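You operate a simulated robot arm through the tools that you are given. There is no shell and no other tool. Be economical: measure what you need, move in short steps, check, and stop when the job is done.

Carry out the task below with a simulated robot arm. There is one attempt and no reset: what you move stays moved.

TASK
Put the mould marked two and the green block in the tub marked good.

It is judged by the outcome, as a careful person would: the job done as asked, and still so three seconds after it is handed in. It fails if anything else is knocked over, pushed out of place, dropped, spilled or broken.

THE ROBOT
A 7-joint arm with a two-finger parallel gripper, fixed in place. Base frame: the origin is at the foot of the arm, x ahead of it, y to its left, z up; the work surface is at about z = 0. Lengths are in mm, angles in degrees, forces in N, time in s.
With the tool pointing down near the work surface it reaches from about 220 to 580 mm from the base axis. Its first joint turns from -66.0 to 66.0 degrees. Payload 2.5 kg.
Tool frame: the origin (TCP) lies between the finger pads and is the grasp point; the fingertips stand 23 mm ahead of it; z points along the fingers, y is the line along which they close. The gripper opens to 94 mm. The fingers are 38 mm wide and 10 mm thick; the gripper's body (54 by 96 mm) begins 39 mm behind the TCP.
Orientation is told as [roll, pitch, yaw] about the base's x, y, z axes, in that order, counted from this pose: with the fingers straight down and closing along the base's y, the tool's x points along the base's -x, its y along +y and its z along -z.

THE INTERFACE
- The arm moves only by the tool drive_tool. Its argument "series" is a list of rows, each a list of 3 entries, a list of its own where there are three numbers: the shift along the tool's x, y, z in units of 20 mm (1.0 is 20 mm), then the turn, a rotation vector about the tool's x, y, z in units of 5 degrees (1.0 is 5 degrees), then the gripper command, from -1 (fully open) to 1 (shut), values between in proportion. In form: [[[tx, ty, tz], [wx, wy, wz], fingers], ...]. A call has 1 to 10 rows; each row shifts and turns the commanded pose from where the row before left it, along the tool's axes as they then stand. A call with a number of a shift or a turn outside -1 to 1 is refused whole. A row lasts 0.2 s, in which the tool goes at most 50 mm and 8.6 degrees; a call with a longer step from one row to the next is refused whole, and so is a gripper value outside its range. A pose out of reach is approached as far as the arm can. The call stops where the force on the tool passes 40 N (or 10 N more than at its start, if that is more) or the arm is blocked; 0.2 s more then pass. The fingers move at their own pace (about 108 mm/s each) and stop on an object; they squeeze with about 33 N. The grip force told is the motor's: it shows also when the fingers shut on nothing. Time passes only in rows, and 0.2 s behind the last, so rows that do not move let the fingers close. It gives the time, the measured TCP pose, the force on the tool (base axes), the opening and the grip force at its end, in the units of the frame above (readings bear some noise), and new pictures: "views" is both (left out), scene, wrist or none.
- Cameras (640 x 400 px; columns grow to the right, rows downward): "scene" is fixed at [126.4, -410, 549.2]; the picture's right is [0.79, -0.62, 0.00], its down [-0.32, -0.41, -0.85] and it looks along [0.52, 0.67, -0.52] (base axes); focal length 290 px, centre (320, 200). "wrist" rides on the gripper at [-39, 0, -44] in the tool frame; the picture's right is [0.00, -1.00, 0.00], its down [0.97, 0.00, -0.24] and it looks along [0.24, 0.00, 0.97] (tool axes); focal length 218 px, centre (320, 200).
- locate(camera, pixels): for up to 12 pixels [column, row] of the newest picture of that camera ("zoom" is the newest enlarged one), the place [x, y, z] in the base frame of the surface seen there, good to about 2 mm. No time passes.
- enlarge(camera, box): a new picture of the part [left, top, right, bottom] of that camera's present view, enlarged. No time passes.
- job_done(): hands the job in; it is judged then, once.

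Work in short steps. Measure before you move; look again where a grasp or a placing could have gone wrong, and mend it. You have 60 turns and 120 pictures in all, the two below and enlarged ones among them. Open the gripper and draw the arm clear of the work before you hand the job in, unless the task says otherwise; then end with one line.

The tools are called after "Call:" as a command line: name --argument value ..., lists and objects as JSON in quotes. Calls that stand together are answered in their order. drive_tool: Moves the arm, as the interface text tells. Its arguments: {"type":"object","properties":{"series":{"type":"array","items":{"type":"array"}},"views":{"type":"string","enum":["both","scene","wrist","none"]}},"required":["series"]} The other tools are called the same way: locate (camera, pixels) gives the place of the surface under pixels of a picture; enlarge (camera, box) takes an enlarged picture of a part of a camera's view; job_done () hands the job in.

At the start:

```text
time: 0.0
ee_pos: [352.8, 94.6, 317.0]
tool_rot: [0.0, 0.0, 0.0]
force: [-0.6, -0.5, -1.5]
grip_width: 93.9
grip_force: 0.1
```

scene: 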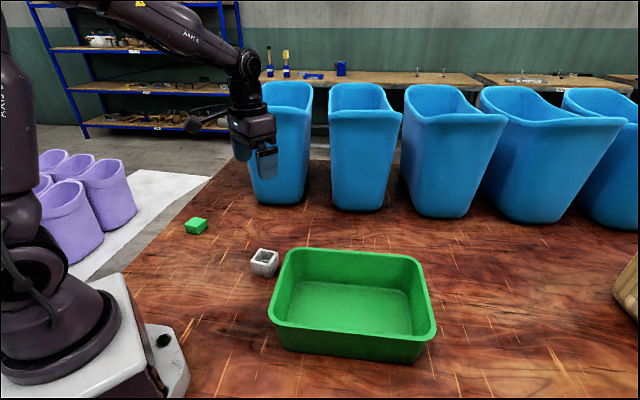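
wrist: 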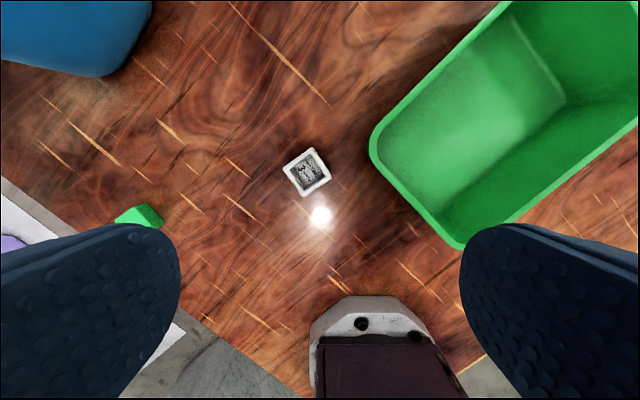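

The scene shows a grey mould near (264,262), a green block at (196,226) and a green tub at (352,305). I will check their markings and measure them.

Call:
enlarge --camera "scene" --box '[170, 200, 450, 375]'

Call:
enlarge --camera "wrist" --box '[260, 130, 356, 210]'

Call:
locate --camera "scene" --pixels '[[252, 259], [258, 249], [277, 252], [274, 265], [264, 275], [196, 222], [187, 222], [207, 224], [290, 252], [420, 258], [432, 330], [272, 318]]'

Call:
locate --camera "wrist" --pixels '[[284, 166], [315, 148], [330, 177], [303, 195], [306, 172], [138, 215], [120, 218], [147, 205], [162, 223], [372, 145], [459, 246], [480, 150]]'

```text
2.29 times, centred on (310, 288) of scene
```

zoom: 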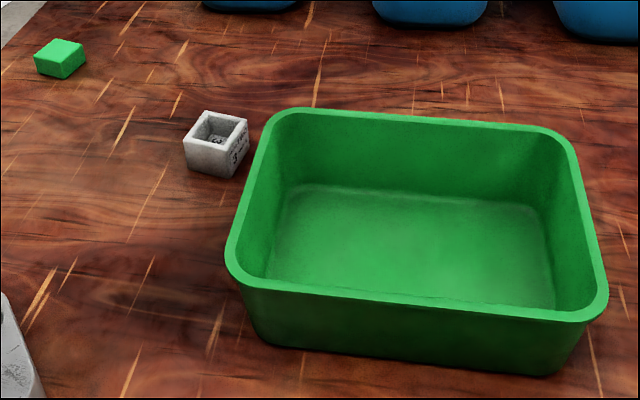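

```text
5.00 times, centred on (308, 170) of wrist
```

zoom: 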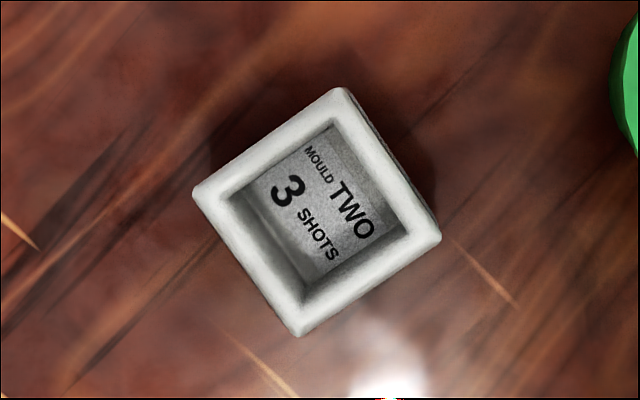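

```text
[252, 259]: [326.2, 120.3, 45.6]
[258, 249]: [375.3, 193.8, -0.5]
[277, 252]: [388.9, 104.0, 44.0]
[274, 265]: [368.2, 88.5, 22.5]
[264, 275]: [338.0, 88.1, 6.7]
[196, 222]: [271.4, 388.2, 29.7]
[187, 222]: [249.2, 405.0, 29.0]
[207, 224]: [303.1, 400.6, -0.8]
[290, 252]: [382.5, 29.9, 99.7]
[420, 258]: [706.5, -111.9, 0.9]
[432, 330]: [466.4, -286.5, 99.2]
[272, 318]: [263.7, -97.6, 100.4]
```

```text
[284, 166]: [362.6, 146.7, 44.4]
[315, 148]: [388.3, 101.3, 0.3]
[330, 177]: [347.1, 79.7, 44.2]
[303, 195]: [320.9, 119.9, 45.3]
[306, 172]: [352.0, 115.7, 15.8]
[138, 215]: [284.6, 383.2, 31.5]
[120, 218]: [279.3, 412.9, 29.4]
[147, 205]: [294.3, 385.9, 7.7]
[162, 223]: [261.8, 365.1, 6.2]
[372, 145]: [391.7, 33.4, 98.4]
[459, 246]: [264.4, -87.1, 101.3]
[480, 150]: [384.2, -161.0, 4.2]
```

The mould is marked TWO. I haven't seen a "good" marking on any tub yet, so I look at the others.

Call:
enlarge --camera "scene" --box '[230, 75, 430, 215]'

Call:
enlarge --camera "scene" --box '[420, 70, 640, 240]'

Call:
enlarge --camera "wrist" --box '[360, 0, 640, 250]'

Call:
enlarge --camera "scene" --box '[20, 130, 220, 260]'

```text
2.86 times, centred on (330, 145) of scene
```

zoom: 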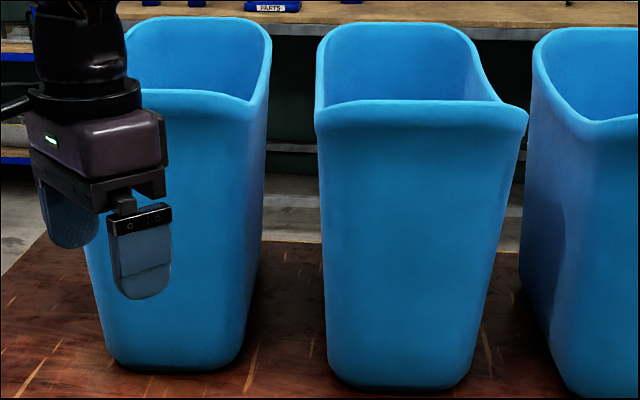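

```text
2.35 times, centred on (530, 155) of scene
```

zoom: 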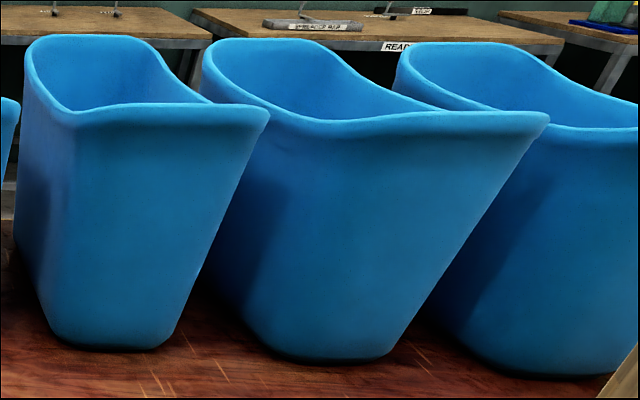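

```text
1.60 times, centred on (500, 125) of wrist
```

zoom: 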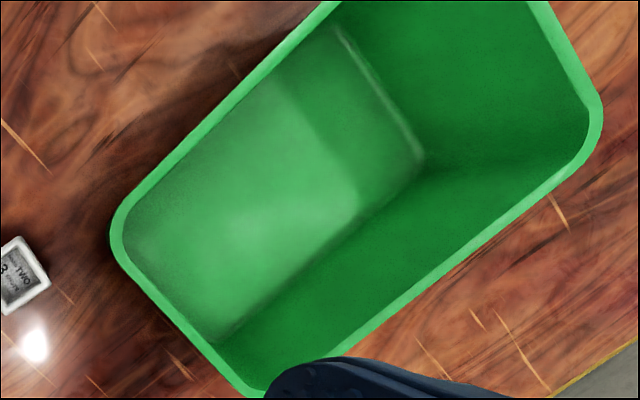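

```text
3.08 times, centred on (120, 195) of scene
```

zoom: 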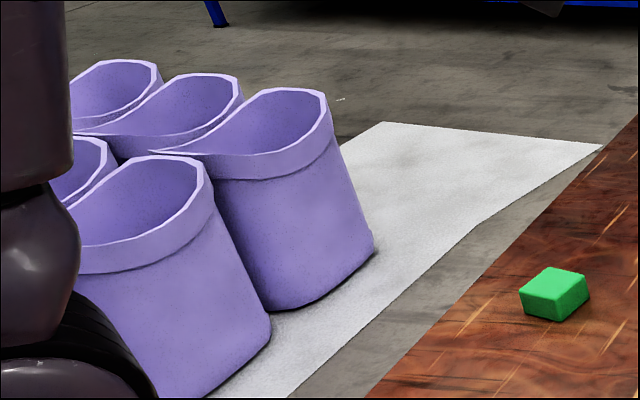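

No marking is visible from here. The green tub (rim about z=100) is the only tub on the table near the objects; I'll inspect its outer sides as I come down over the mould. Mould top corners (363,147), (321,120), (347,80) give a centre near (355,113), yaw about 32.7°, 49 mm square and 45 mm high. I go above it.

Call:
drive_tool --series '[[[-0.11, 0.92, 1], [0, 0, 0], -1], [[0, 0, 1], [0, 0, -0.934], -1], [[0, 0, 1], [0, 0, -0.934], -1], [[0, 0, 1], [0, 0, -0.934], -1], [[0, 0, 1], [0, 0, -0.934], -1], [[0, 0, 1], [0, 0, -0.934], -1], [[0, 0, 1], [0, 0, -0.934], -1], [[0, 0, 1], [0, 0, -0.934], -1]]'

```text
time: 1.8
ee_pos: [354.5, 113.4, 157.7]
tool_rot: [0.1, 0.0, 32.7]
force: [0.8, 0.3, -0.6]
grip_width: 93.8
grip_force: 0.0
```

scene: 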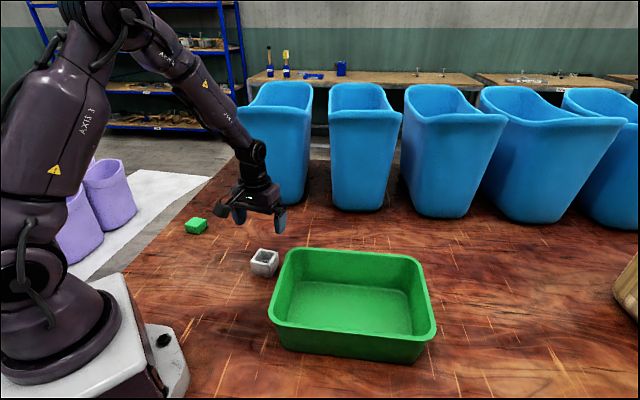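
wrist: 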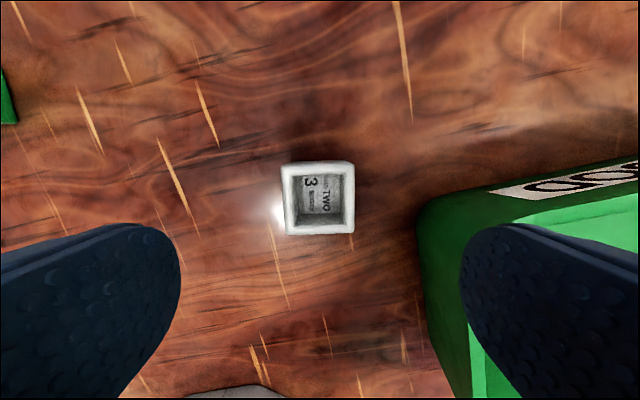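

The tub's far side carries a label that appears to read "GOOD" (585,180). I confirm it and measure the mould edges.

Call:
enlarge --camera "wrist" --box '[480, 140, 640, 240]'

Call:
locate --camera "wrist" --pixels '[[284, 167], [349, 165], [353, 230], [288, 232], [318, 190]]'

```text
4.00 times, centred on (560, 190) of wrist
```

zoom: 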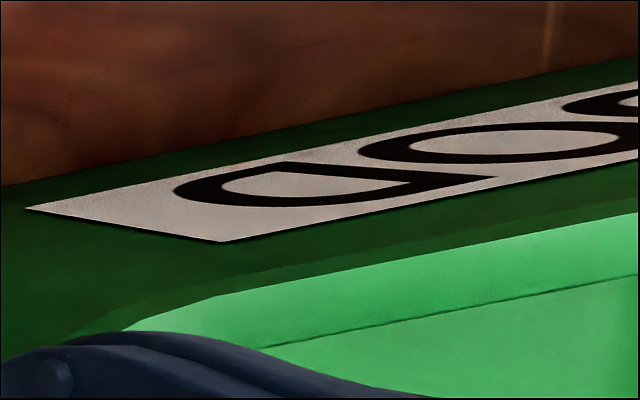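

```text
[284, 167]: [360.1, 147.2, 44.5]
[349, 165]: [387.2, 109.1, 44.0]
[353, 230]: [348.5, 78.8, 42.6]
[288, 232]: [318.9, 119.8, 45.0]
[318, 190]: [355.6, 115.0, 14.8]
```

It reads "GOOD". The mould centre is (354,114) and its yaw is about 35°. I add 2.5°, descend to z≈27 and grip.

Call:
drive_tool --series '[[[0, 0, 1], [0, 0, -0.5], -1], [[0, 0, 1], [0, 0, 0], -1], [[0, 0, 1], [0, 0, 0], -1], [[0, 0, 1], [0, 0, 0], -1], [[0, 0, 1], [0, 0, 0], -1], [[0, 0, 1], [0, 0, 0], -1], [[0, 0, 0.5], [0, 0, 0], -1], [[0, 0, 0], [0, 0, 0], 0]]'

Call:
drive_tool --series '[[[0, 0, 0], [0, 0, 0], 0.2], [[0, 0, 0], [0, 0, 0], 1], [[0, 0, 0], [0, 0, 0], 1], [[0, 0, 0], [0, 0, 0], 1]]'

```text
time: 3.6
ee_pos: [355.5, 114.3, 27.2]
tool_rot: [-0.1, 0.0, 35.1]
force: [-1.0, 0.4, 0.1]
grip_width: 54.0
grip_force: 33.3
```

scene: 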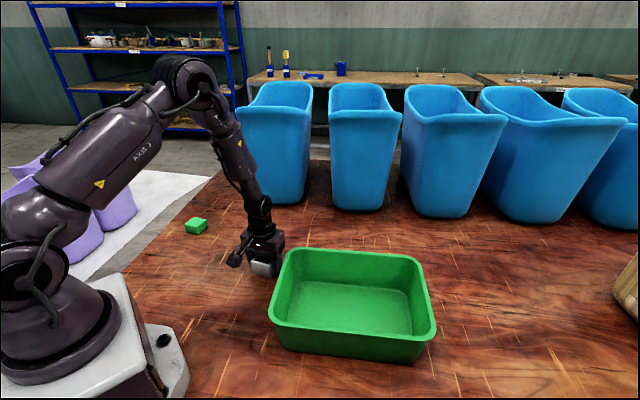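
wrist: 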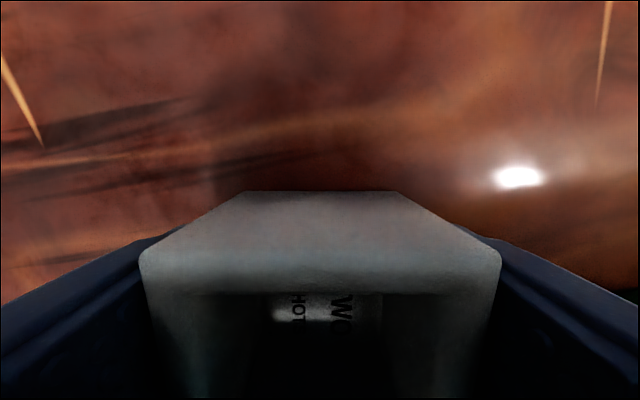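

```text
time: 4.6
ee_pos: [356.0, 113.5, 27.7]
tool_rot: [0.0, -0.1, 35.2]
force: [0.5, 0.4, -0.7]
grip_width: 53.8
grip_force: 32.7
```

scene: 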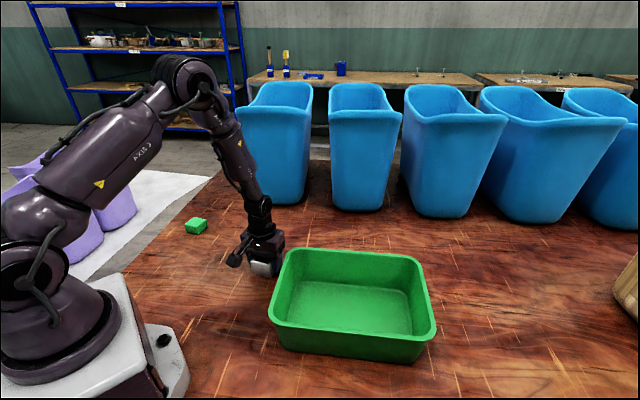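
wrist: 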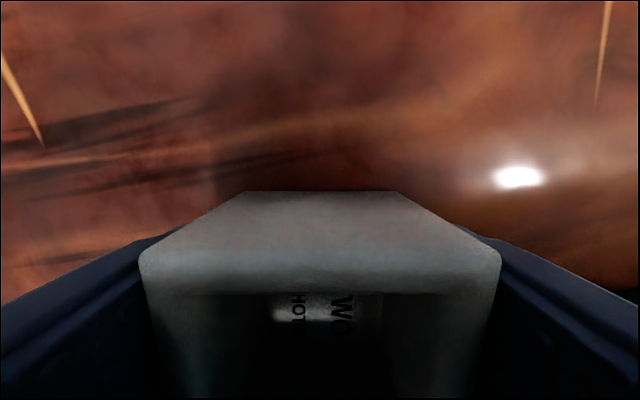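

The mould is gripped at 53.8 mm with 33 N. I lift straight up and measure the tub interior.

Call:
drive_tool --series '[[[0, 0, -0.5], [0, 0, 0], 1], [[0, 0, -1], [0, 0, 0], 1], [[0, 0, -1], [0, 0, 0], 1], [[0, 0, -1], [0, 0, 0], 1], [[0, 0, -1], [0, 0, 0], 1], [[0, 0, -1], [0, 0, 0], 1], [[0, 0, -1], [0, 0, 0], 1], [[0, 0, -1], [0, 0, 0], 1], [[0, 0, -1], [0, 0, 0], 1]]'

Call:
locate --camera "scene" --pixels '[[298, 285], [396, 288], [412, 332], [290, 322], [288, 252], [272, 310], [415, 258], [435, 325], [350, 310], [414, 265], [291, 260], [430, 330]]'

```text
time: 6.6
ee_pos: [354.3, 112.5, 198.0]
tool_rot: [0.1, 0.1, 35.1]
force: [-0.7, -0.1, 0.2]
grip_width: 0.2
grip_force: 33.4
```

scene: 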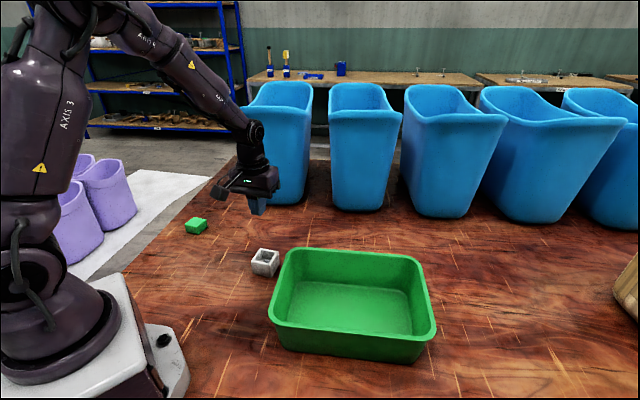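
wrist: 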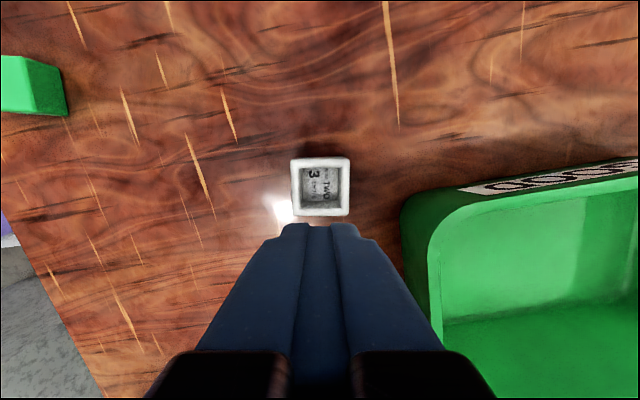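

```text
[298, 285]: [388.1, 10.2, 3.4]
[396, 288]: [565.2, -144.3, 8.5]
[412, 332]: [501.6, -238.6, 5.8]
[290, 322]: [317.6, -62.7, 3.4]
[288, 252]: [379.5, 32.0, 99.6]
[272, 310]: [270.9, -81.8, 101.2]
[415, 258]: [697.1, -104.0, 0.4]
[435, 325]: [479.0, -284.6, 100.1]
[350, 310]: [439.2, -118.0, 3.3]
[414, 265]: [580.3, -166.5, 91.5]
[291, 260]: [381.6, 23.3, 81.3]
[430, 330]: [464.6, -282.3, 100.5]
```

The gripper closed to 0.2 mm: the mould slipped out and is still on the table. I look closely at its shape, since tapered sides are likely, and at whether it moved.

Call:
enlarge --camera "scene" --box '[236, 235, 300, 285]'

Call:
enlarge --camera "wrist" --box '[270, 140, 370, 225]'

Call:
locate --camera "wrist" --pixels '[[292, 160], [348, 159], [348, 213], [295, 215], [305, 171], [339, 169], [339, 205], [306, 207], [320, 162], [297, 190], [344, 185], [322, 190]]'

```text
8.00 times, centred on (268, 260) of scene
```

zoom: 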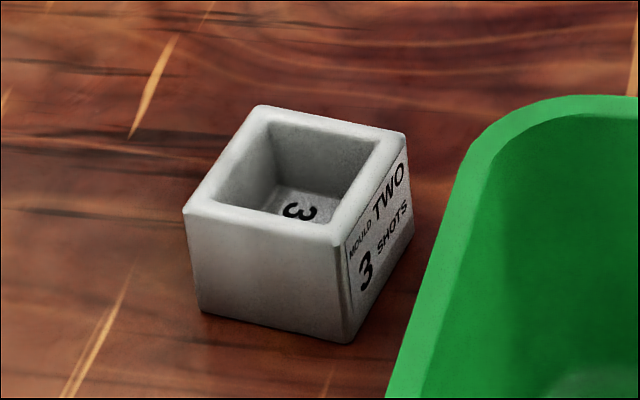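

```text
4.71 times, centred on (320, 182) of wrist
```

zoom: 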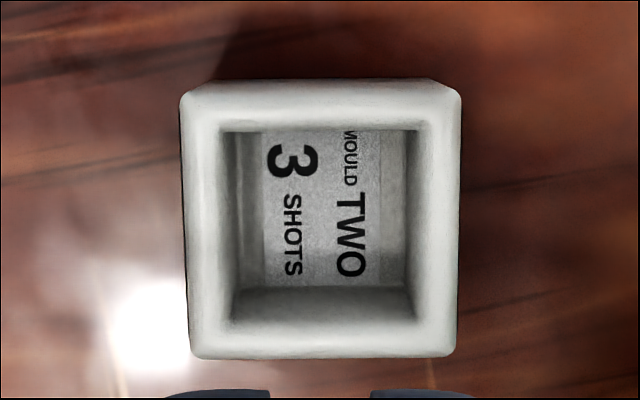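

```text
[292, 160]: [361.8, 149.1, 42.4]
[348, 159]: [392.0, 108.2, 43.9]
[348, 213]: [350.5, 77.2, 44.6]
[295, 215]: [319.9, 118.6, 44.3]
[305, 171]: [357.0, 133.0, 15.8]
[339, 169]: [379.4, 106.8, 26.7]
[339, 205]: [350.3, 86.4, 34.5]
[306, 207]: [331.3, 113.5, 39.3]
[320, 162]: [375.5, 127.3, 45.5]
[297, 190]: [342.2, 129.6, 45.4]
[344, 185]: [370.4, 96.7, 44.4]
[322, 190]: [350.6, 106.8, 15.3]
```

The sides look straight and it hasn't moved noticeably, so it slipped, either from weight, low friction or too quick a lift. I re-grip and lift very slowly, watching the force and opening.

Call:
drive_tool --series '[[[0, 0, 0], [0, 0, 0], -1], [[-0.05, 0, 1], [0, 0, 0], -1], [[0, 0, 1], [0, 0, 0], -1], [[0, 0, 1], [0, 0, 0], -1], [[0, 0, 1], [0, 0, 0], -1], [[0, 0, 1], [0, 0, 0], -1], [[0, 0, 1], [0, 0, 0], -1], [[0, 0, 1], [0, 0, 0], -1], [[0, 0, 1], [0, 0, 0], -1], [[0, 0, 0.65], [0, 0, 0], -1]]' --views "none"

Call:
drive_tool --series '[[[0, 0, 0], [0, 0, 0], 0], [[0, 0, 0], [0, 0, 0], 1], [[0, 0, 0], [0, 0, 0], 1], [[0, 0, 0], [0, 0, 0], 1], [[0, 0, -0.05], [0, 0, 0], 1], [[0, 0, -0.05], [0, 0, 0], 1], [[0, 0, -0.05], [0, 0, 0], 1], [[0, 0, -0.05], [0, 0, 0], 1]]' --views "wrist"

Call:
drive_tool --series '[[[0, 0, -0.05], [0, 0, 0], 1], [[0, 0, -0.05], [0, 0, 0], 1], [[0, 0, -0.05], [0, 0, 0], 1], [[0, 0, -0.05], [0, 0, 0], 1]]' --views "both"

```text
time: 8.8
ee_pos: [355.9, 114.5, 23.5]
tool_rot: [-0.1, -0.1, 35.1]
force: [0.1, 0.1, 0.1]
grip_width: 94.1
grip_force: 0.0
```

```text
time: 10.6
ee_pos: [356.2, 114.3, 28.1]
tool_rot: [0.0, 0.0, 35.2]
force: [0.1, 0.1, -2.0]
grip_width: 53.9
grip_force: 33.2
```

wrist: 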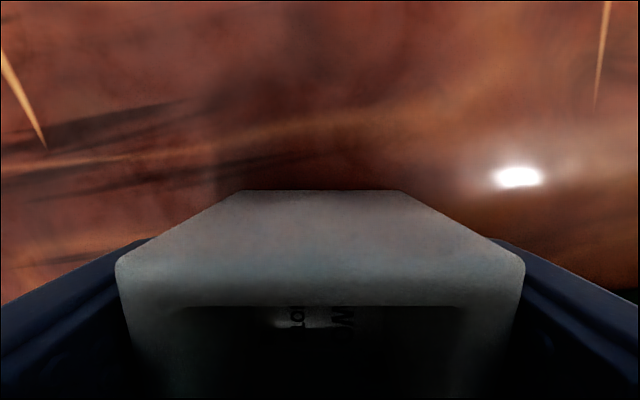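

```text
time: 11.6
ee_pos: [356.5, 114.0, 33.1]
tool_rot: [0.0, 0.0, 35.1]
force: [0.5, 0.0, -2.8]
grip_width: 53.9
grip_force: 32.8
```

scene: 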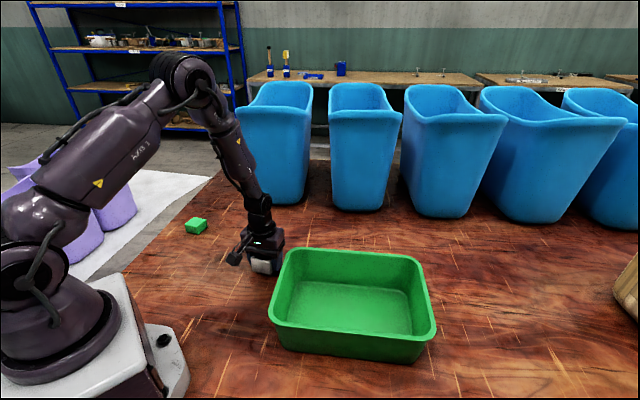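
wrist: 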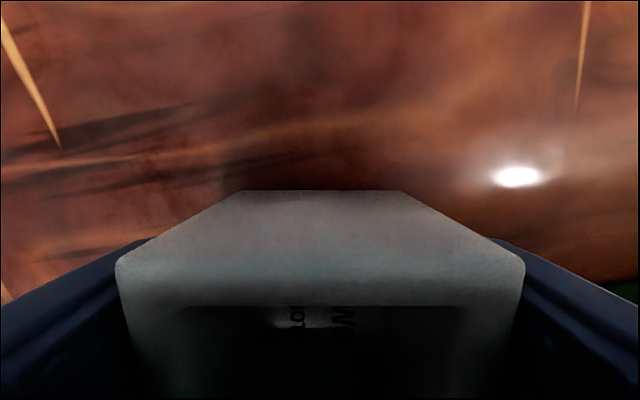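

A slow lift holds the mould (load about 2.5 N, its place in the wrist view unchanged). I continue with gently ramped speed.

Call:
drive_tool --series '[[[0, 0, -0.08], [0, 0, 0], 1], [[0, 0, -0.1], [0, 0, 0], 1], [[0, 0, -0.12], [0, 0, 0], 1], [[0, 0, -0.15], [0, 0, 0], 1], [[0, 0, -0.15], [0, 0, 0], 1], [[0, 0, -0.15], [0, 0, 0], 1], [[0, 0, -0.12], [0, 0, 0], 1], [[0, 0, -0.1], [0, 0, 0], 1], [[0, 0, -0.06], [0, 0, 0], 1]]' --views "wrist"

```text
time: 13.6
ee_pos: [355.3, 113.9, 52.8]
tool_rot: [-0.2, 0.0, 35.3]
force: [0.9, 0.7, -2.3]
grip_width: 53.8
grip_force: 32.9
```

wrist: 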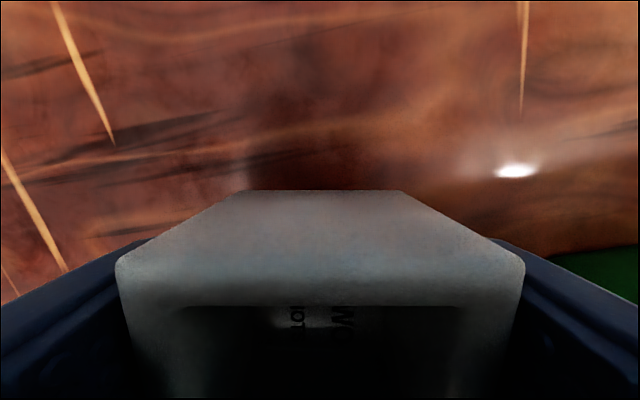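

Holding well. I continue the slow lift to clear the rim (100 mm).

Call:
drive_tool --series '[[[0, 0, -0.08], [0, 0, 0], 1], [[0, 0, -0.13], [0, 0, 0], 1], [[0, 0, -0.18], [0, 0, 0], 1], [[0, 0, -0.22], [0, 0, 0], 1], [[0, 0, -0.25], [0, 0, 0], 1], [[0, 0, -0.25], [0, 0, 0], 1], [[0, 0, -0.22], [0, 0, 0], 1], [[0, 0, -0.18], [0, 0, 0], 1], [[0, 0, -0.13], [0, 0, 0], 1], [[0, 0, -0.08], [0, 0, 0], 1]]' --views "wrist"

Call:
drive_tool --series '[[[0, 0, -0.08], [0, 0, 0], 1], [[0, 0, -0.15], [0, 0, 0], 1], [[0, 0, -0.22], [0, 0, 0], 1], [[0, 0, -0.3], [0, 0, 0], 1], [[0, 0, -0.35], [0, 0, 0], 1], [[0, 0, -0.35], [0, 0, 0], 1], [[0, 0, -0.3], [0, 0, 0], 1], [[0, 0, -0.22], [0, 0, 0], 1], [[0, 0, -0.15], [0, 0, 0], 1], [[0, 0, -0.08], [0, 0, 0], 1]]' --views "both"

```text
time: 15.8
ee_pos: [355.1, 113.7, 88.2]
tool_rot: [0.0, 0.1, 35.2]
force: [-0.6, 1.0, -2.0]
grip_width: 54.0
grip_force: 33.4
```

wrist: 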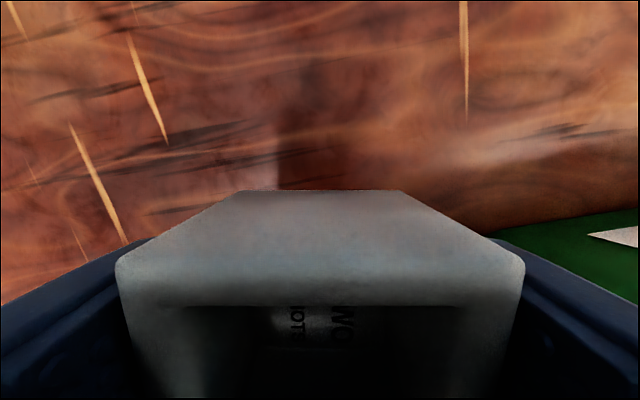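

```text
time: 18.0
ee_pos: [355.5, 113.2, 132.0]
tool_rot: [0.1, 0.0, 35.1]
force: [-0.5, 0.5, -2.2]
grip_width: 53.9
grip_force: 32.7
```

scene: 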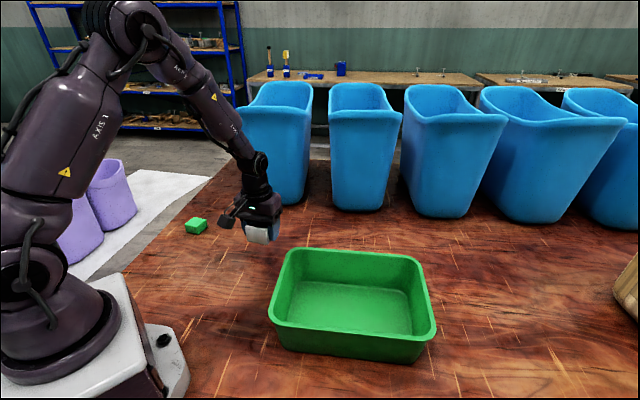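
wrist: 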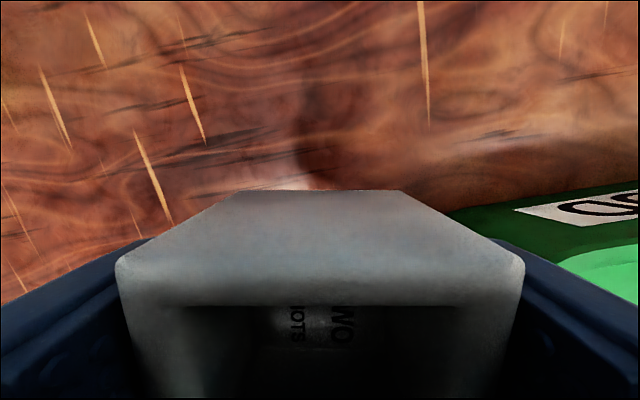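

Still held. Tub rim centre is about (433,-124) with its long axis along (0.72,-0.69); I'll set the mould in the left half at about (393,-86). I raise to 145 and go across gently.

Call:
drive_tool --series '[[[0, 0, -0.12], [0, 0, 0], 1], [[0, 0, -0.2], [0, 0, 0], 1], [[0, 0, -0.2], [0, 0, 0], 1], [[0, 0, -0.12], [0, 0, 0], 1], [[0.042, -0.092, 0], [0, 0, 0], 1], [[0.105, -0.231, 0], [0, 0, 0], 1], [[0.147, -0.323, 0], [0, 0, 0], 1], [[0.147, -0.323, 0], [0, 0, 0], 1], [[0.105, -0.231, 0], [0, 0, 0], 1], [[0.042, -0.092, 0], [0, 0, 0], 1]]' --views "wrist"

Call:
drive_tool --series '[[[0.063, -0.138, 0], [0, 0, 0], 1], [[0.126, -0.277, 0], [0, 0, 0], 1], [[0.189, -0.415, 0], [0, 0, 0], 1], [[0.251, -0.553, 0], [0, 0, 0], 1], [[0.293, -0.645, 0], [0, 0, 0], 1], [[0.293, -0.645, 0], [0, 0, 0], 1], [[0.251, -0.553, 0], [0, 0, 0], 1], [[0.189, -0.415, 0], [0, 0, 0], 1], [[0.126, -0.277, 0], [0, 0, 0], 1], [[0.063, -0.138, 0], [0, 0, 0], 1]]' --views "wrist"

Call:
drive_tool --series '[[[0.063, -0.138, 0], [0, 0, 0], 1], [[0.126, -0.277, 0], [0, 0, 0], 1], [[0.189, -0.415, 0], [0, 0, 0], 1], [[0.23, -0.507, 0], [0, 0, 0], 1], [[0.272, -0.6, 0], [0, 0, 0], 1], [[0.272, -0.6, 0], [0, 0, 0], 1], [[0.23, -0.507, 0], [0, 0, 0], 1], [[0.189, -0.415, 0], [0, 0, 0], 1], [[0.126, -0.277, 0], [0, 0, 0], 1], [[0.063, -0.138, 0], [0, 0, 0], 1]]' --views "both"

```text
time: 20.2
ee_pos: [362.2, 86.4, 144.1]
tool_rot: [0.0, 0.1, 35.2]
force: [0.7, 1.0, -2.8]
grip_width: 53.6
grip_force: 33.3
```

wrist: 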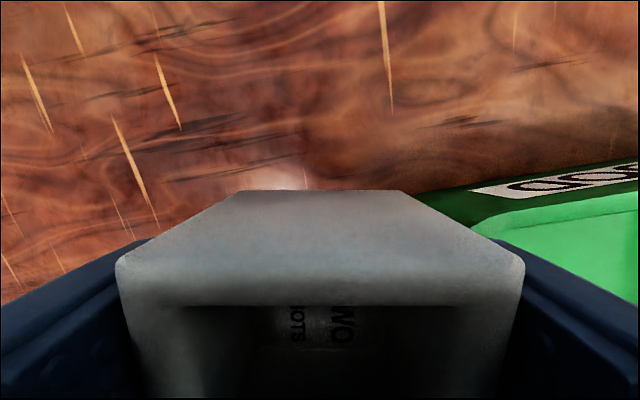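

```text
time: 22.4
ee_pos: [378.5, -1.8, 144.7]
tool_rot: [0.0, 0.0, 35.1]
force: [0.0, 0.5, -2.3]
grip_width: 53.9
grip_force: 32.9
```

wrist: 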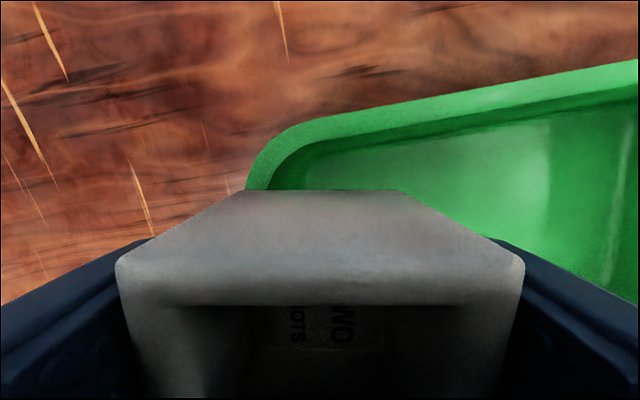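

```text
time: 24.6
ee_pos: [394.3, -85.1, 144.2]
tool_rot: [0.0, -0.1, 35.2]
force: [0.8, 0.0, -3.1]
grip_width: 53.7
grip_force: 32.9
```

scene: 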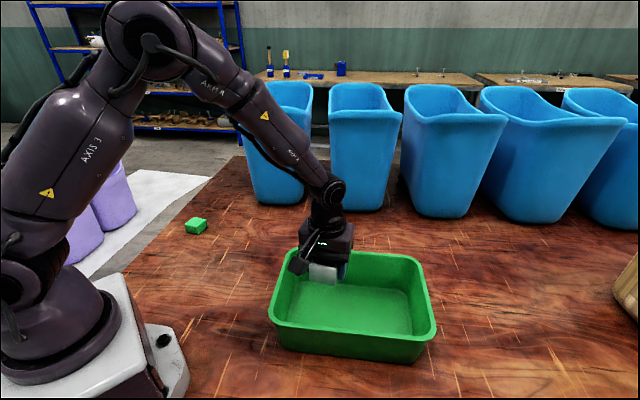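
wrist: 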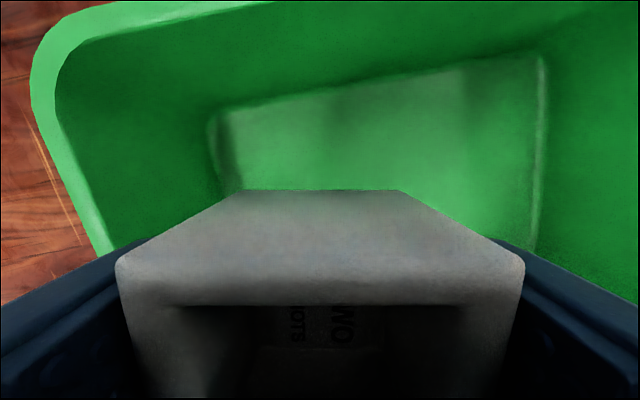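

The mould is over the tub. I measure the floor edges before lowering.

Call:
locate --camera "wrist" --pixels '[[215, 118], [236, 185], [535, 62], [530, 235], [375, 90], [55, 100], [100, 225], [330, 120], [430, 150]]'

Call:
locate --camera "scene" --pixels '[[293, 320], [300, 300], [350, 331], [410, 333], [350, 322], [380, 296], [408, 290]]'

```text
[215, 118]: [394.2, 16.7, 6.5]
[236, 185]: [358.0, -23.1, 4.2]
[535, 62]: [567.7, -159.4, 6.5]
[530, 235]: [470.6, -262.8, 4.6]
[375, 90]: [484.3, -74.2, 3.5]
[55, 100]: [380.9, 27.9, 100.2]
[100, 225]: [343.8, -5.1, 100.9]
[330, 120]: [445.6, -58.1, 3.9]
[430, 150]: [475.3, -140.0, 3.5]
```

```text
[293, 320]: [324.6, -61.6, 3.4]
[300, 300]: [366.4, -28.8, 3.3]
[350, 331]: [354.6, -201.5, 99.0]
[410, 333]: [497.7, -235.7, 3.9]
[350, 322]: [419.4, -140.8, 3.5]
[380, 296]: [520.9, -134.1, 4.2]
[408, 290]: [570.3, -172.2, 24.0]
```

The floor is at z≈3.5 with good margins. I shift about 10 mm away from the far wall and lower gently to TCP z≈40.

Call:
drive_tool --series '[[[0.1, 0, 0.1], [0, 0, 0], 1], [[0.2, 0, 0.2], [0, 0, 0], 1], [[0.15, 0, 0.3], [0, 0, 0], 1], [[0.05, 0, 0.38], [0, 0, 0], 1], [[0, 0, 0.42], [0, 0, 0], 1], [[0, 0, 0.42], [0, 0, 0], 1], [[0, 0, 0.38], [0, 0, 0], 1], [[0, 0, 0.3], [0, 0, 0], 1], [[0, 0, 0.2], [0, 0, 0], 1], [[0, 0, 0.1], [0, 0, 0], 1]]' --views "none"

Call:
drive_tool --series '[[[0, 0, 0.1], [0, 0, 0], 1], [[0, 0, 0.2], [0, 0, 0], 1], [[0, 0, 0.3], [0, 0, 0], 1], [[0, 0, 0.36], [0, 0, 0], 1], [[0, 0, 0.4], [0, 0, 0], 1], [[0, 0, 0.4], [0, 0, 0], 1], [[0, 0, 0.33], [0, 0, 0], 1], [[0, 0, 0.2], [0, 0, 0], 1], [[0, 0, 0.1], [0, 0, 0], 1]]' --views "both"

```text
time: 26.8
ee_pos: [385.5, -90.3, 88.4]
tool_rot: [-0.1, 0.0, 35.3]
force: [0.5, -0.7, -2.6]
grip_width: 53.8
grip_force: 32.7
```

```text
time: 28.8
ee_pos: [385.1, -89.7, 40.8]
tool_rot: [-0.1, 0.0, 35.2]
force: [0.0, -0.1, -2.4]
grip_width: 54.0
grip_force: 33.2
```

scene: 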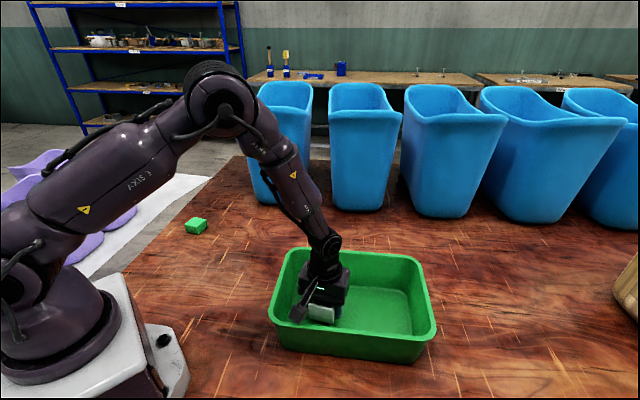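
wrist: 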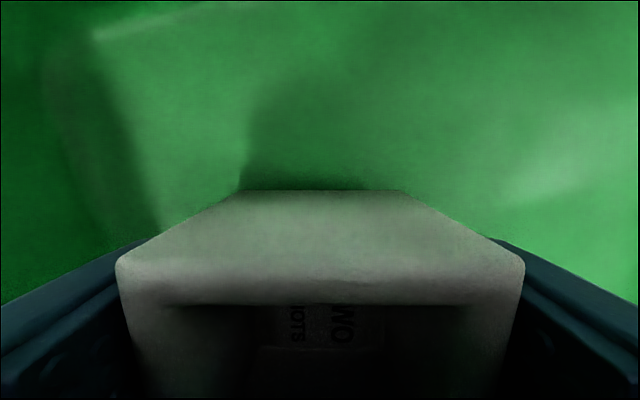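

All clear of the walls. I lower the last 12 mm slowly.

Call:
drive_tool --series '[[[0, 0, 0.1], [0, 0, 0], 1], [[0, 0, 0.1], [0, 0, 0], 1], [[0, 0, 0.1], [0, 0, 0], 1], [[0, 0, 0.1], [0, 0, 0], 1], [[0, 0, 0.1], [0, 0, 0], 1], [[0, 0, 0.05], [0, 0, 0], 1], [[0, 0, 0.05], [0, 0, 0], 1]]' --views "none"

```text
time: 30.1
ee_pos: [385.5, -90.7, 31.3]
tool_rot: [-0.1, 0.0, 35.2]
force: [1.5, 3.0, 7.3]
grip_width: 53.9
grip_force: 32.9
stopped in row 6: the force on the tool passed its limit (the readings are from after the stop); the commanded pose is now the measured one
```

Contact with the floor was felt (force +7 N). I release to about 70 mm and rise out.

Call:
drive_tool --series '[[[0, 0, 0], [0, 0, 0], -0.3], [[0, 0, 0], [0, 0, 0], -0.5], [[0, 0, 0], [0, 0, 0], -0.5], [[0, 0, -0.3], [0, 0, 0], -0.5], [[0, 0, -0.8], [0, 0, 0], -0.5], [[0, 0, -1], [0, 0, 0], -0.5], [[0, 0, -1], [0, 0, 0], -0.5], [[0, 0, -1], [0, 0, 0], -0.5], [[0, 0, -1], [0, 0, 0], -0.5], [[0, 0, -1], [0, 0, 0], -0.5]]'

```text
time: 32.3
ee_pos: [387.8, -92.4, 154.2]
tool_rot: [0.0, -0.1, 35.1]
force: [0.9, -0.2, 0.5]
grip_width: 70.6
grip_force: 0.1
```

scene: 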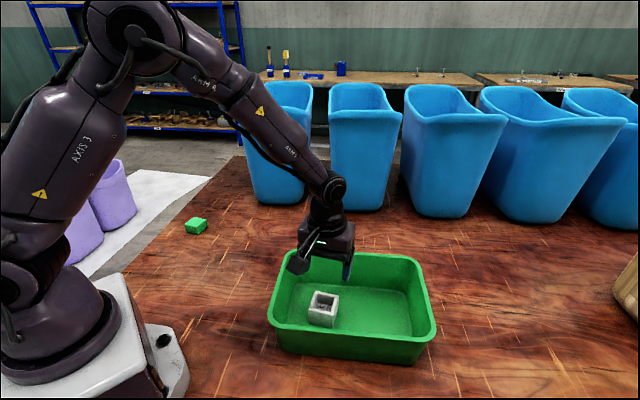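
wrist: 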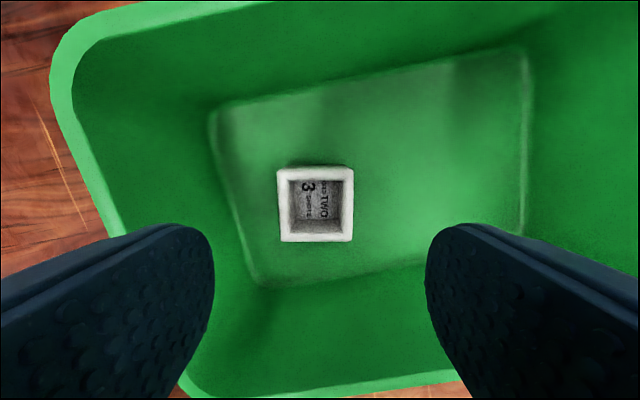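

The mould sits upright in the tub. Now I travel at about z=195 toward the green block near (285,388).

Call:
drive_tool --series '[[[0, 0, -1], [0, 0, 0], -0.5], [[0, 0, -1], [0, 0, 0], -0.5], [[-0.434, 1, 0], [0, 0, 0], -1], [[-0.434, 1, 0], [0, 0, 0], -1], [[-0.434, 1, 0], [0, 0, 0], -1], [[-0.434, 1, 0], [0, 0, 0], -1], [[-0.434, 1, 0], [0, 0, 0], -1], [[-0.434, 1, 0], [0, 0, 0], -1], [[-0.434, 1, 0], [0, 0, 0], -1], [[-0.434, 1, 0], [0, 0, 0], -1]]' --views "none"

Call:
drive_tool --series '[[[-0.434, 1, 0], [0, 0, 0], -1], [[-0.434, 1, 0], [0, 0, 0], -1], [[-0.434, 1, 0], [0, 0, 0], -1], [[-0.434, 1, 0], [0, 0, 0], -1], [[-0.434, 1, 0], [0, 0, 0], -1], [[-0.434, 1, 0], [0, 0, 0], -1], [[-0.434, 1, 0], [0, 0, 0], -1], [[-0.434, 1, 0], [0, 0, 0], -1], [[-0.434, 1, 0], [0, 0, 0], -1], [[-0.434, 1, 0], [0, 0, 0], -1]]'

```text
time: 34.5
ee_pos: [350.8, 78.7, 192.8]
tool_rot: [-0.1, 0.0, 35.1]
force: [-0.3, -0.5, 0.6]
grip_width: 94.0
grip_force: 0.1
```

```text
time: 36.7
ee_pos: [306.4, 294.6, 191.8]
tool_rot: [-0.1, 0.1, 35.0]
force: [0.6, -0.2, 0.4]
grip_width: 94.1
grip_force: 0.0
```

scene: 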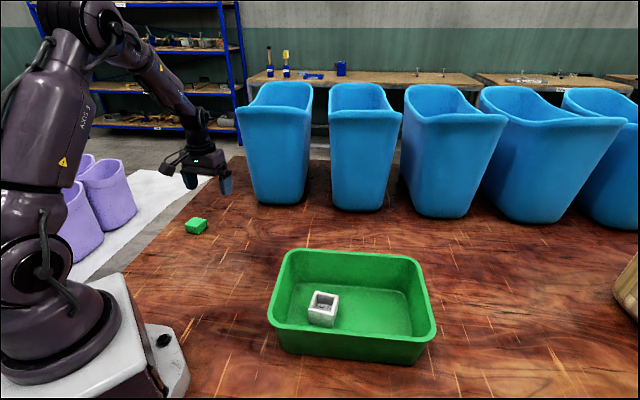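
wrist: 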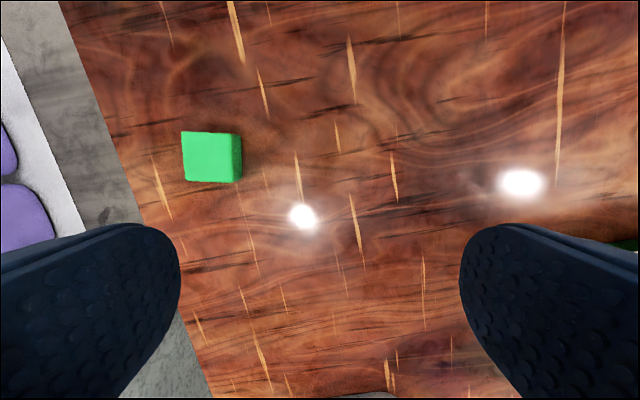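

The block is at (208,157) in the wrist view, nearly aligned with the tool. I measure its top corners.

Call:
locate --camera "wrist" --pixels '[[183, 134], [231, 134], [232, 179], [187, 180], [208, 157], [240, 160]]'

Call:
enlarge --camera "wrist" --box '[160, 110, 264, 206]'

```text
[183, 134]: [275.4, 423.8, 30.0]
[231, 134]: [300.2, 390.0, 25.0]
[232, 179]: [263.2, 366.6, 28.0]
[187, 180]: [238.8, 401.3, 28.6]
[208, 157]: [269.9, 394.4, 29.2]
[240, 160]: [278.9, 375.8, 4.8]
```

```text
4.17 times, centred on (212, 158) of wrist
```

zoom: 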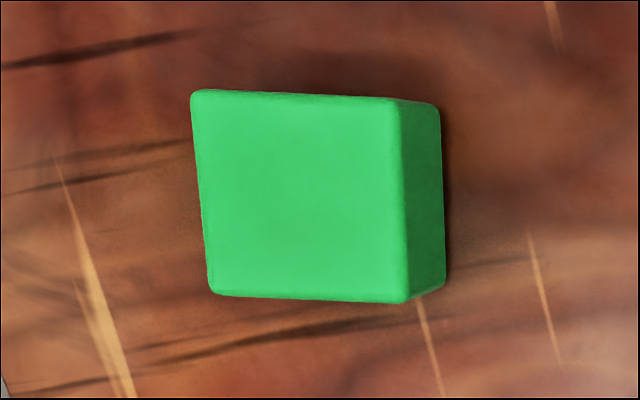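

Block centre (269,395), yaw about 34°, 43 mm wide and 29 mm high. I move above it and check.

Call:
drive_tool --series '[[[-0.23, 0.865, 0.3], [0, 0, 0], -1], [[-0.23, 0.865, 0.5], [0, 0, 0], -1], [[-0.23, 0.865, 0.8], [0, 0, 0], -1], [[-0.23, 0.865, 0.8], [0, 0, 0], -1], [[-0.23, 0.865, 0.8], [0, 0, 0], -1], [[-0.23, 0.865, 0.8], [0, 0, 0], -1], [[0, 0, 0], [0, 0, 0], -1]]'

```text
time: 38.3
ee_pos: [270.6, 394.3, 112.4]
tool_rot: [-0.2, 0.0, 35.2]
force: [0.2, 0.4, -0.7]
grip_width: 94.0
grip_force: 0.0
```

scene: 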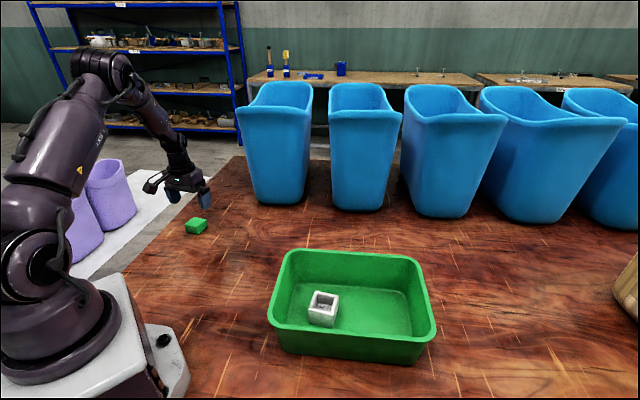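
wrist: 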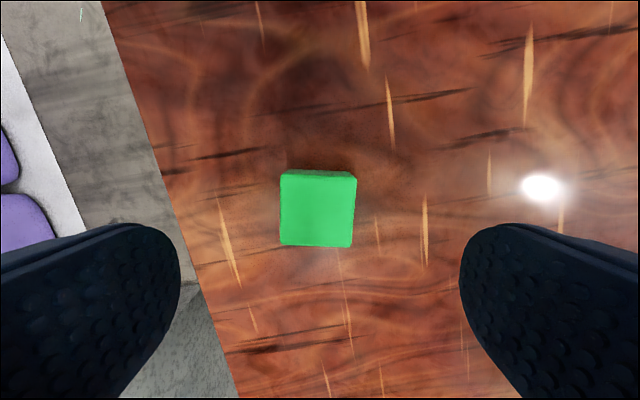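

Centred. I descend to z≈26 and close.

Call:
drive_tool --series '[[[0, 0, 0.8], [0, 0, 0], -1], [[0, 0, 1], [0, 0, 0], -1], [[0, 0, 1], [0, 0, 0], -1], [[0, 0, 0.9], [0, 0, 0], -1], [[0, 0, 0.4], [0, 0, 0], -1], [[0, 0, 0.22], [0, 0, 0], -1], [[0, 0, 0], [0, 0, 0], 0], [[0, 0, 0], [0, 0, 0], 1], [[0, 0, 0], [0, 0, 0], 1], [[0, 0, 0], [0, 0, 0], 1]]' --views "wrist"

Call:
drive_tool --series '[[[0, 0, -0.05], [0, 0, 0], 1], [[0, 0, -0.07], [0, 0, 0], 1], [[0, 0, -0.1], [0, 0, 0], 1], [[0, 0, -0.12], [0, 0, 0], 1], [[0, 0, -0.15], [0, 0, 0], 1], [[0, 0, -0.15], [0, 0, 0], 1], [[0, 0, -0.12], [0, 0, 0], 1], [[0, 0, -0.1], [0, 0, 0], 1], [[0, 0, -0.07], [0, 0, 0], 1]]'

```text
time: 40.5
ee_pos: [270.2, 394.2, 25.3]
tool_rot: [-0.1, 0.0, 35.1]
force: [0.0, 1.3, 0.3]
grip_width: 44.4
grip_force: 32.7
```

wrist: 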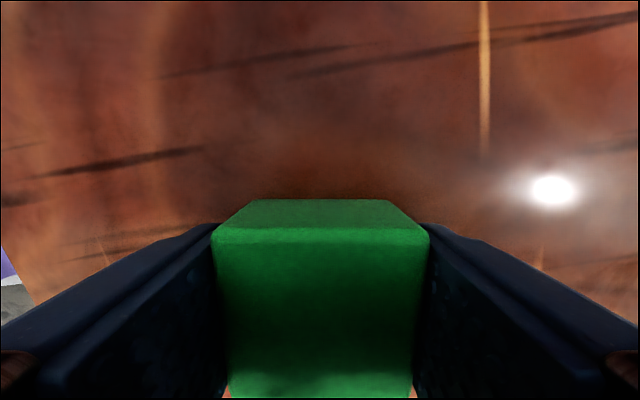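

```text
time: 42.5
ee_pos: [270.6, 394.1, 45.7]
tool_rot: [-0.1, 0.0, 35.1]
force: [0.2, -0.9, 0.7]
grip_width: 44.6
grip_force: 33.0
```

scene: 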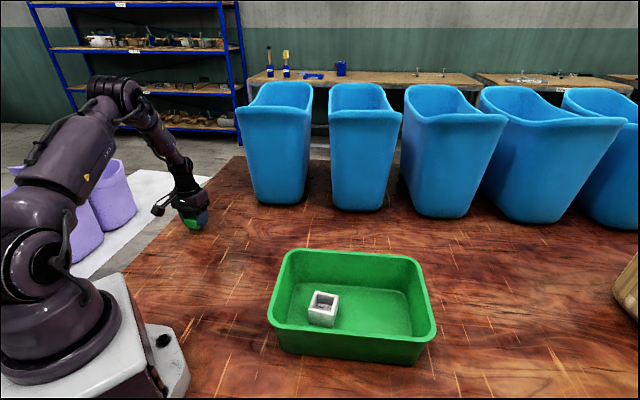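
wrist: 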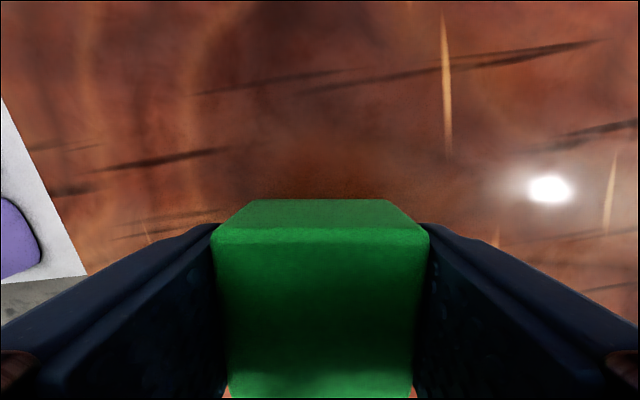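

The block is held (44.5 mm). I lift with gentle ramps.

Call:
drive_tool --series '[[[0, 0, -0.1], [0, 0, 0], 1], [[0, 0, -0.2], [0, 0, 0], 1], [[0, 0, -0.3], [0, 0, 0], 1], [[0, 0, -0.4], [0, 0, 0], 1], [[0, 0, -0.45], [0, 0, 0], 1], [[0, 0, -0.45], [0, 0, 0], 1], [[0, 0, -0.4], [0, 0, 0], 1], [[0, 0, -0.3], [0, 0, 0], 1], [[0, 0, -0.2], [0, 0, 0], 1], [[0, 0, -0.1], [0, 0, 0], 1]]' --views "none"

Call:
drive_tool --series '[[[0, 0, -0.1], [0, 0, 0], 1], [[0, 0, -0.2], [0, 0, 0], 1], [[0, 0, -0.3], [0, 0, 0], 1], [[0, 0, -0.4], [0, 0, 0], 1], [[0, 0, -0.45], [0, 0, 0], 1], [[0, 0, -0.4], [0, 0, 0], 1], [[0, 0, -0.4], [0, 0, 0], 1], [[0, 0, -0.3], [0, 0, 0], 1], [[0, 0, -0.2], [0, 0, 0], 1], [[0, 0, -0.1], [0, 0, 0], 1]]' --views "wrist"

```text
time: 44.7
ee_pos: [270.0, 394.3, 103.8]
tool_rot: [-0.1, 0.0, 35.1]
force: [0.5, -0.1, -0.3]
grip_width: 44.6
grip_force: 32.9
```

```text
time: 46.9
ee_pos: [268.9, 395.0, 160.7]
tool_rot: [-0.1, 0.1, 35.1]
force: [-0.3, 0.1, -0.2]
grip_width: 44.5
grip_force: 33.0
```

wrist: 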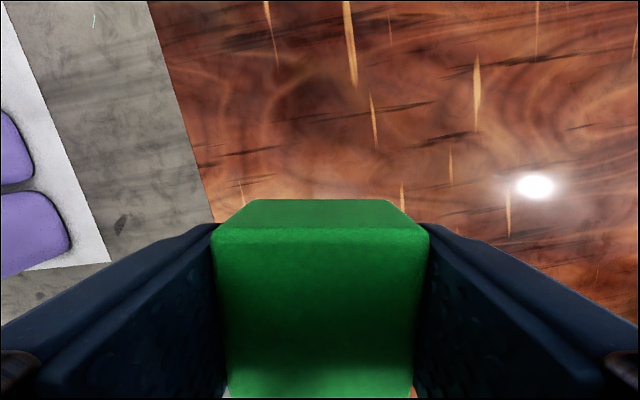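

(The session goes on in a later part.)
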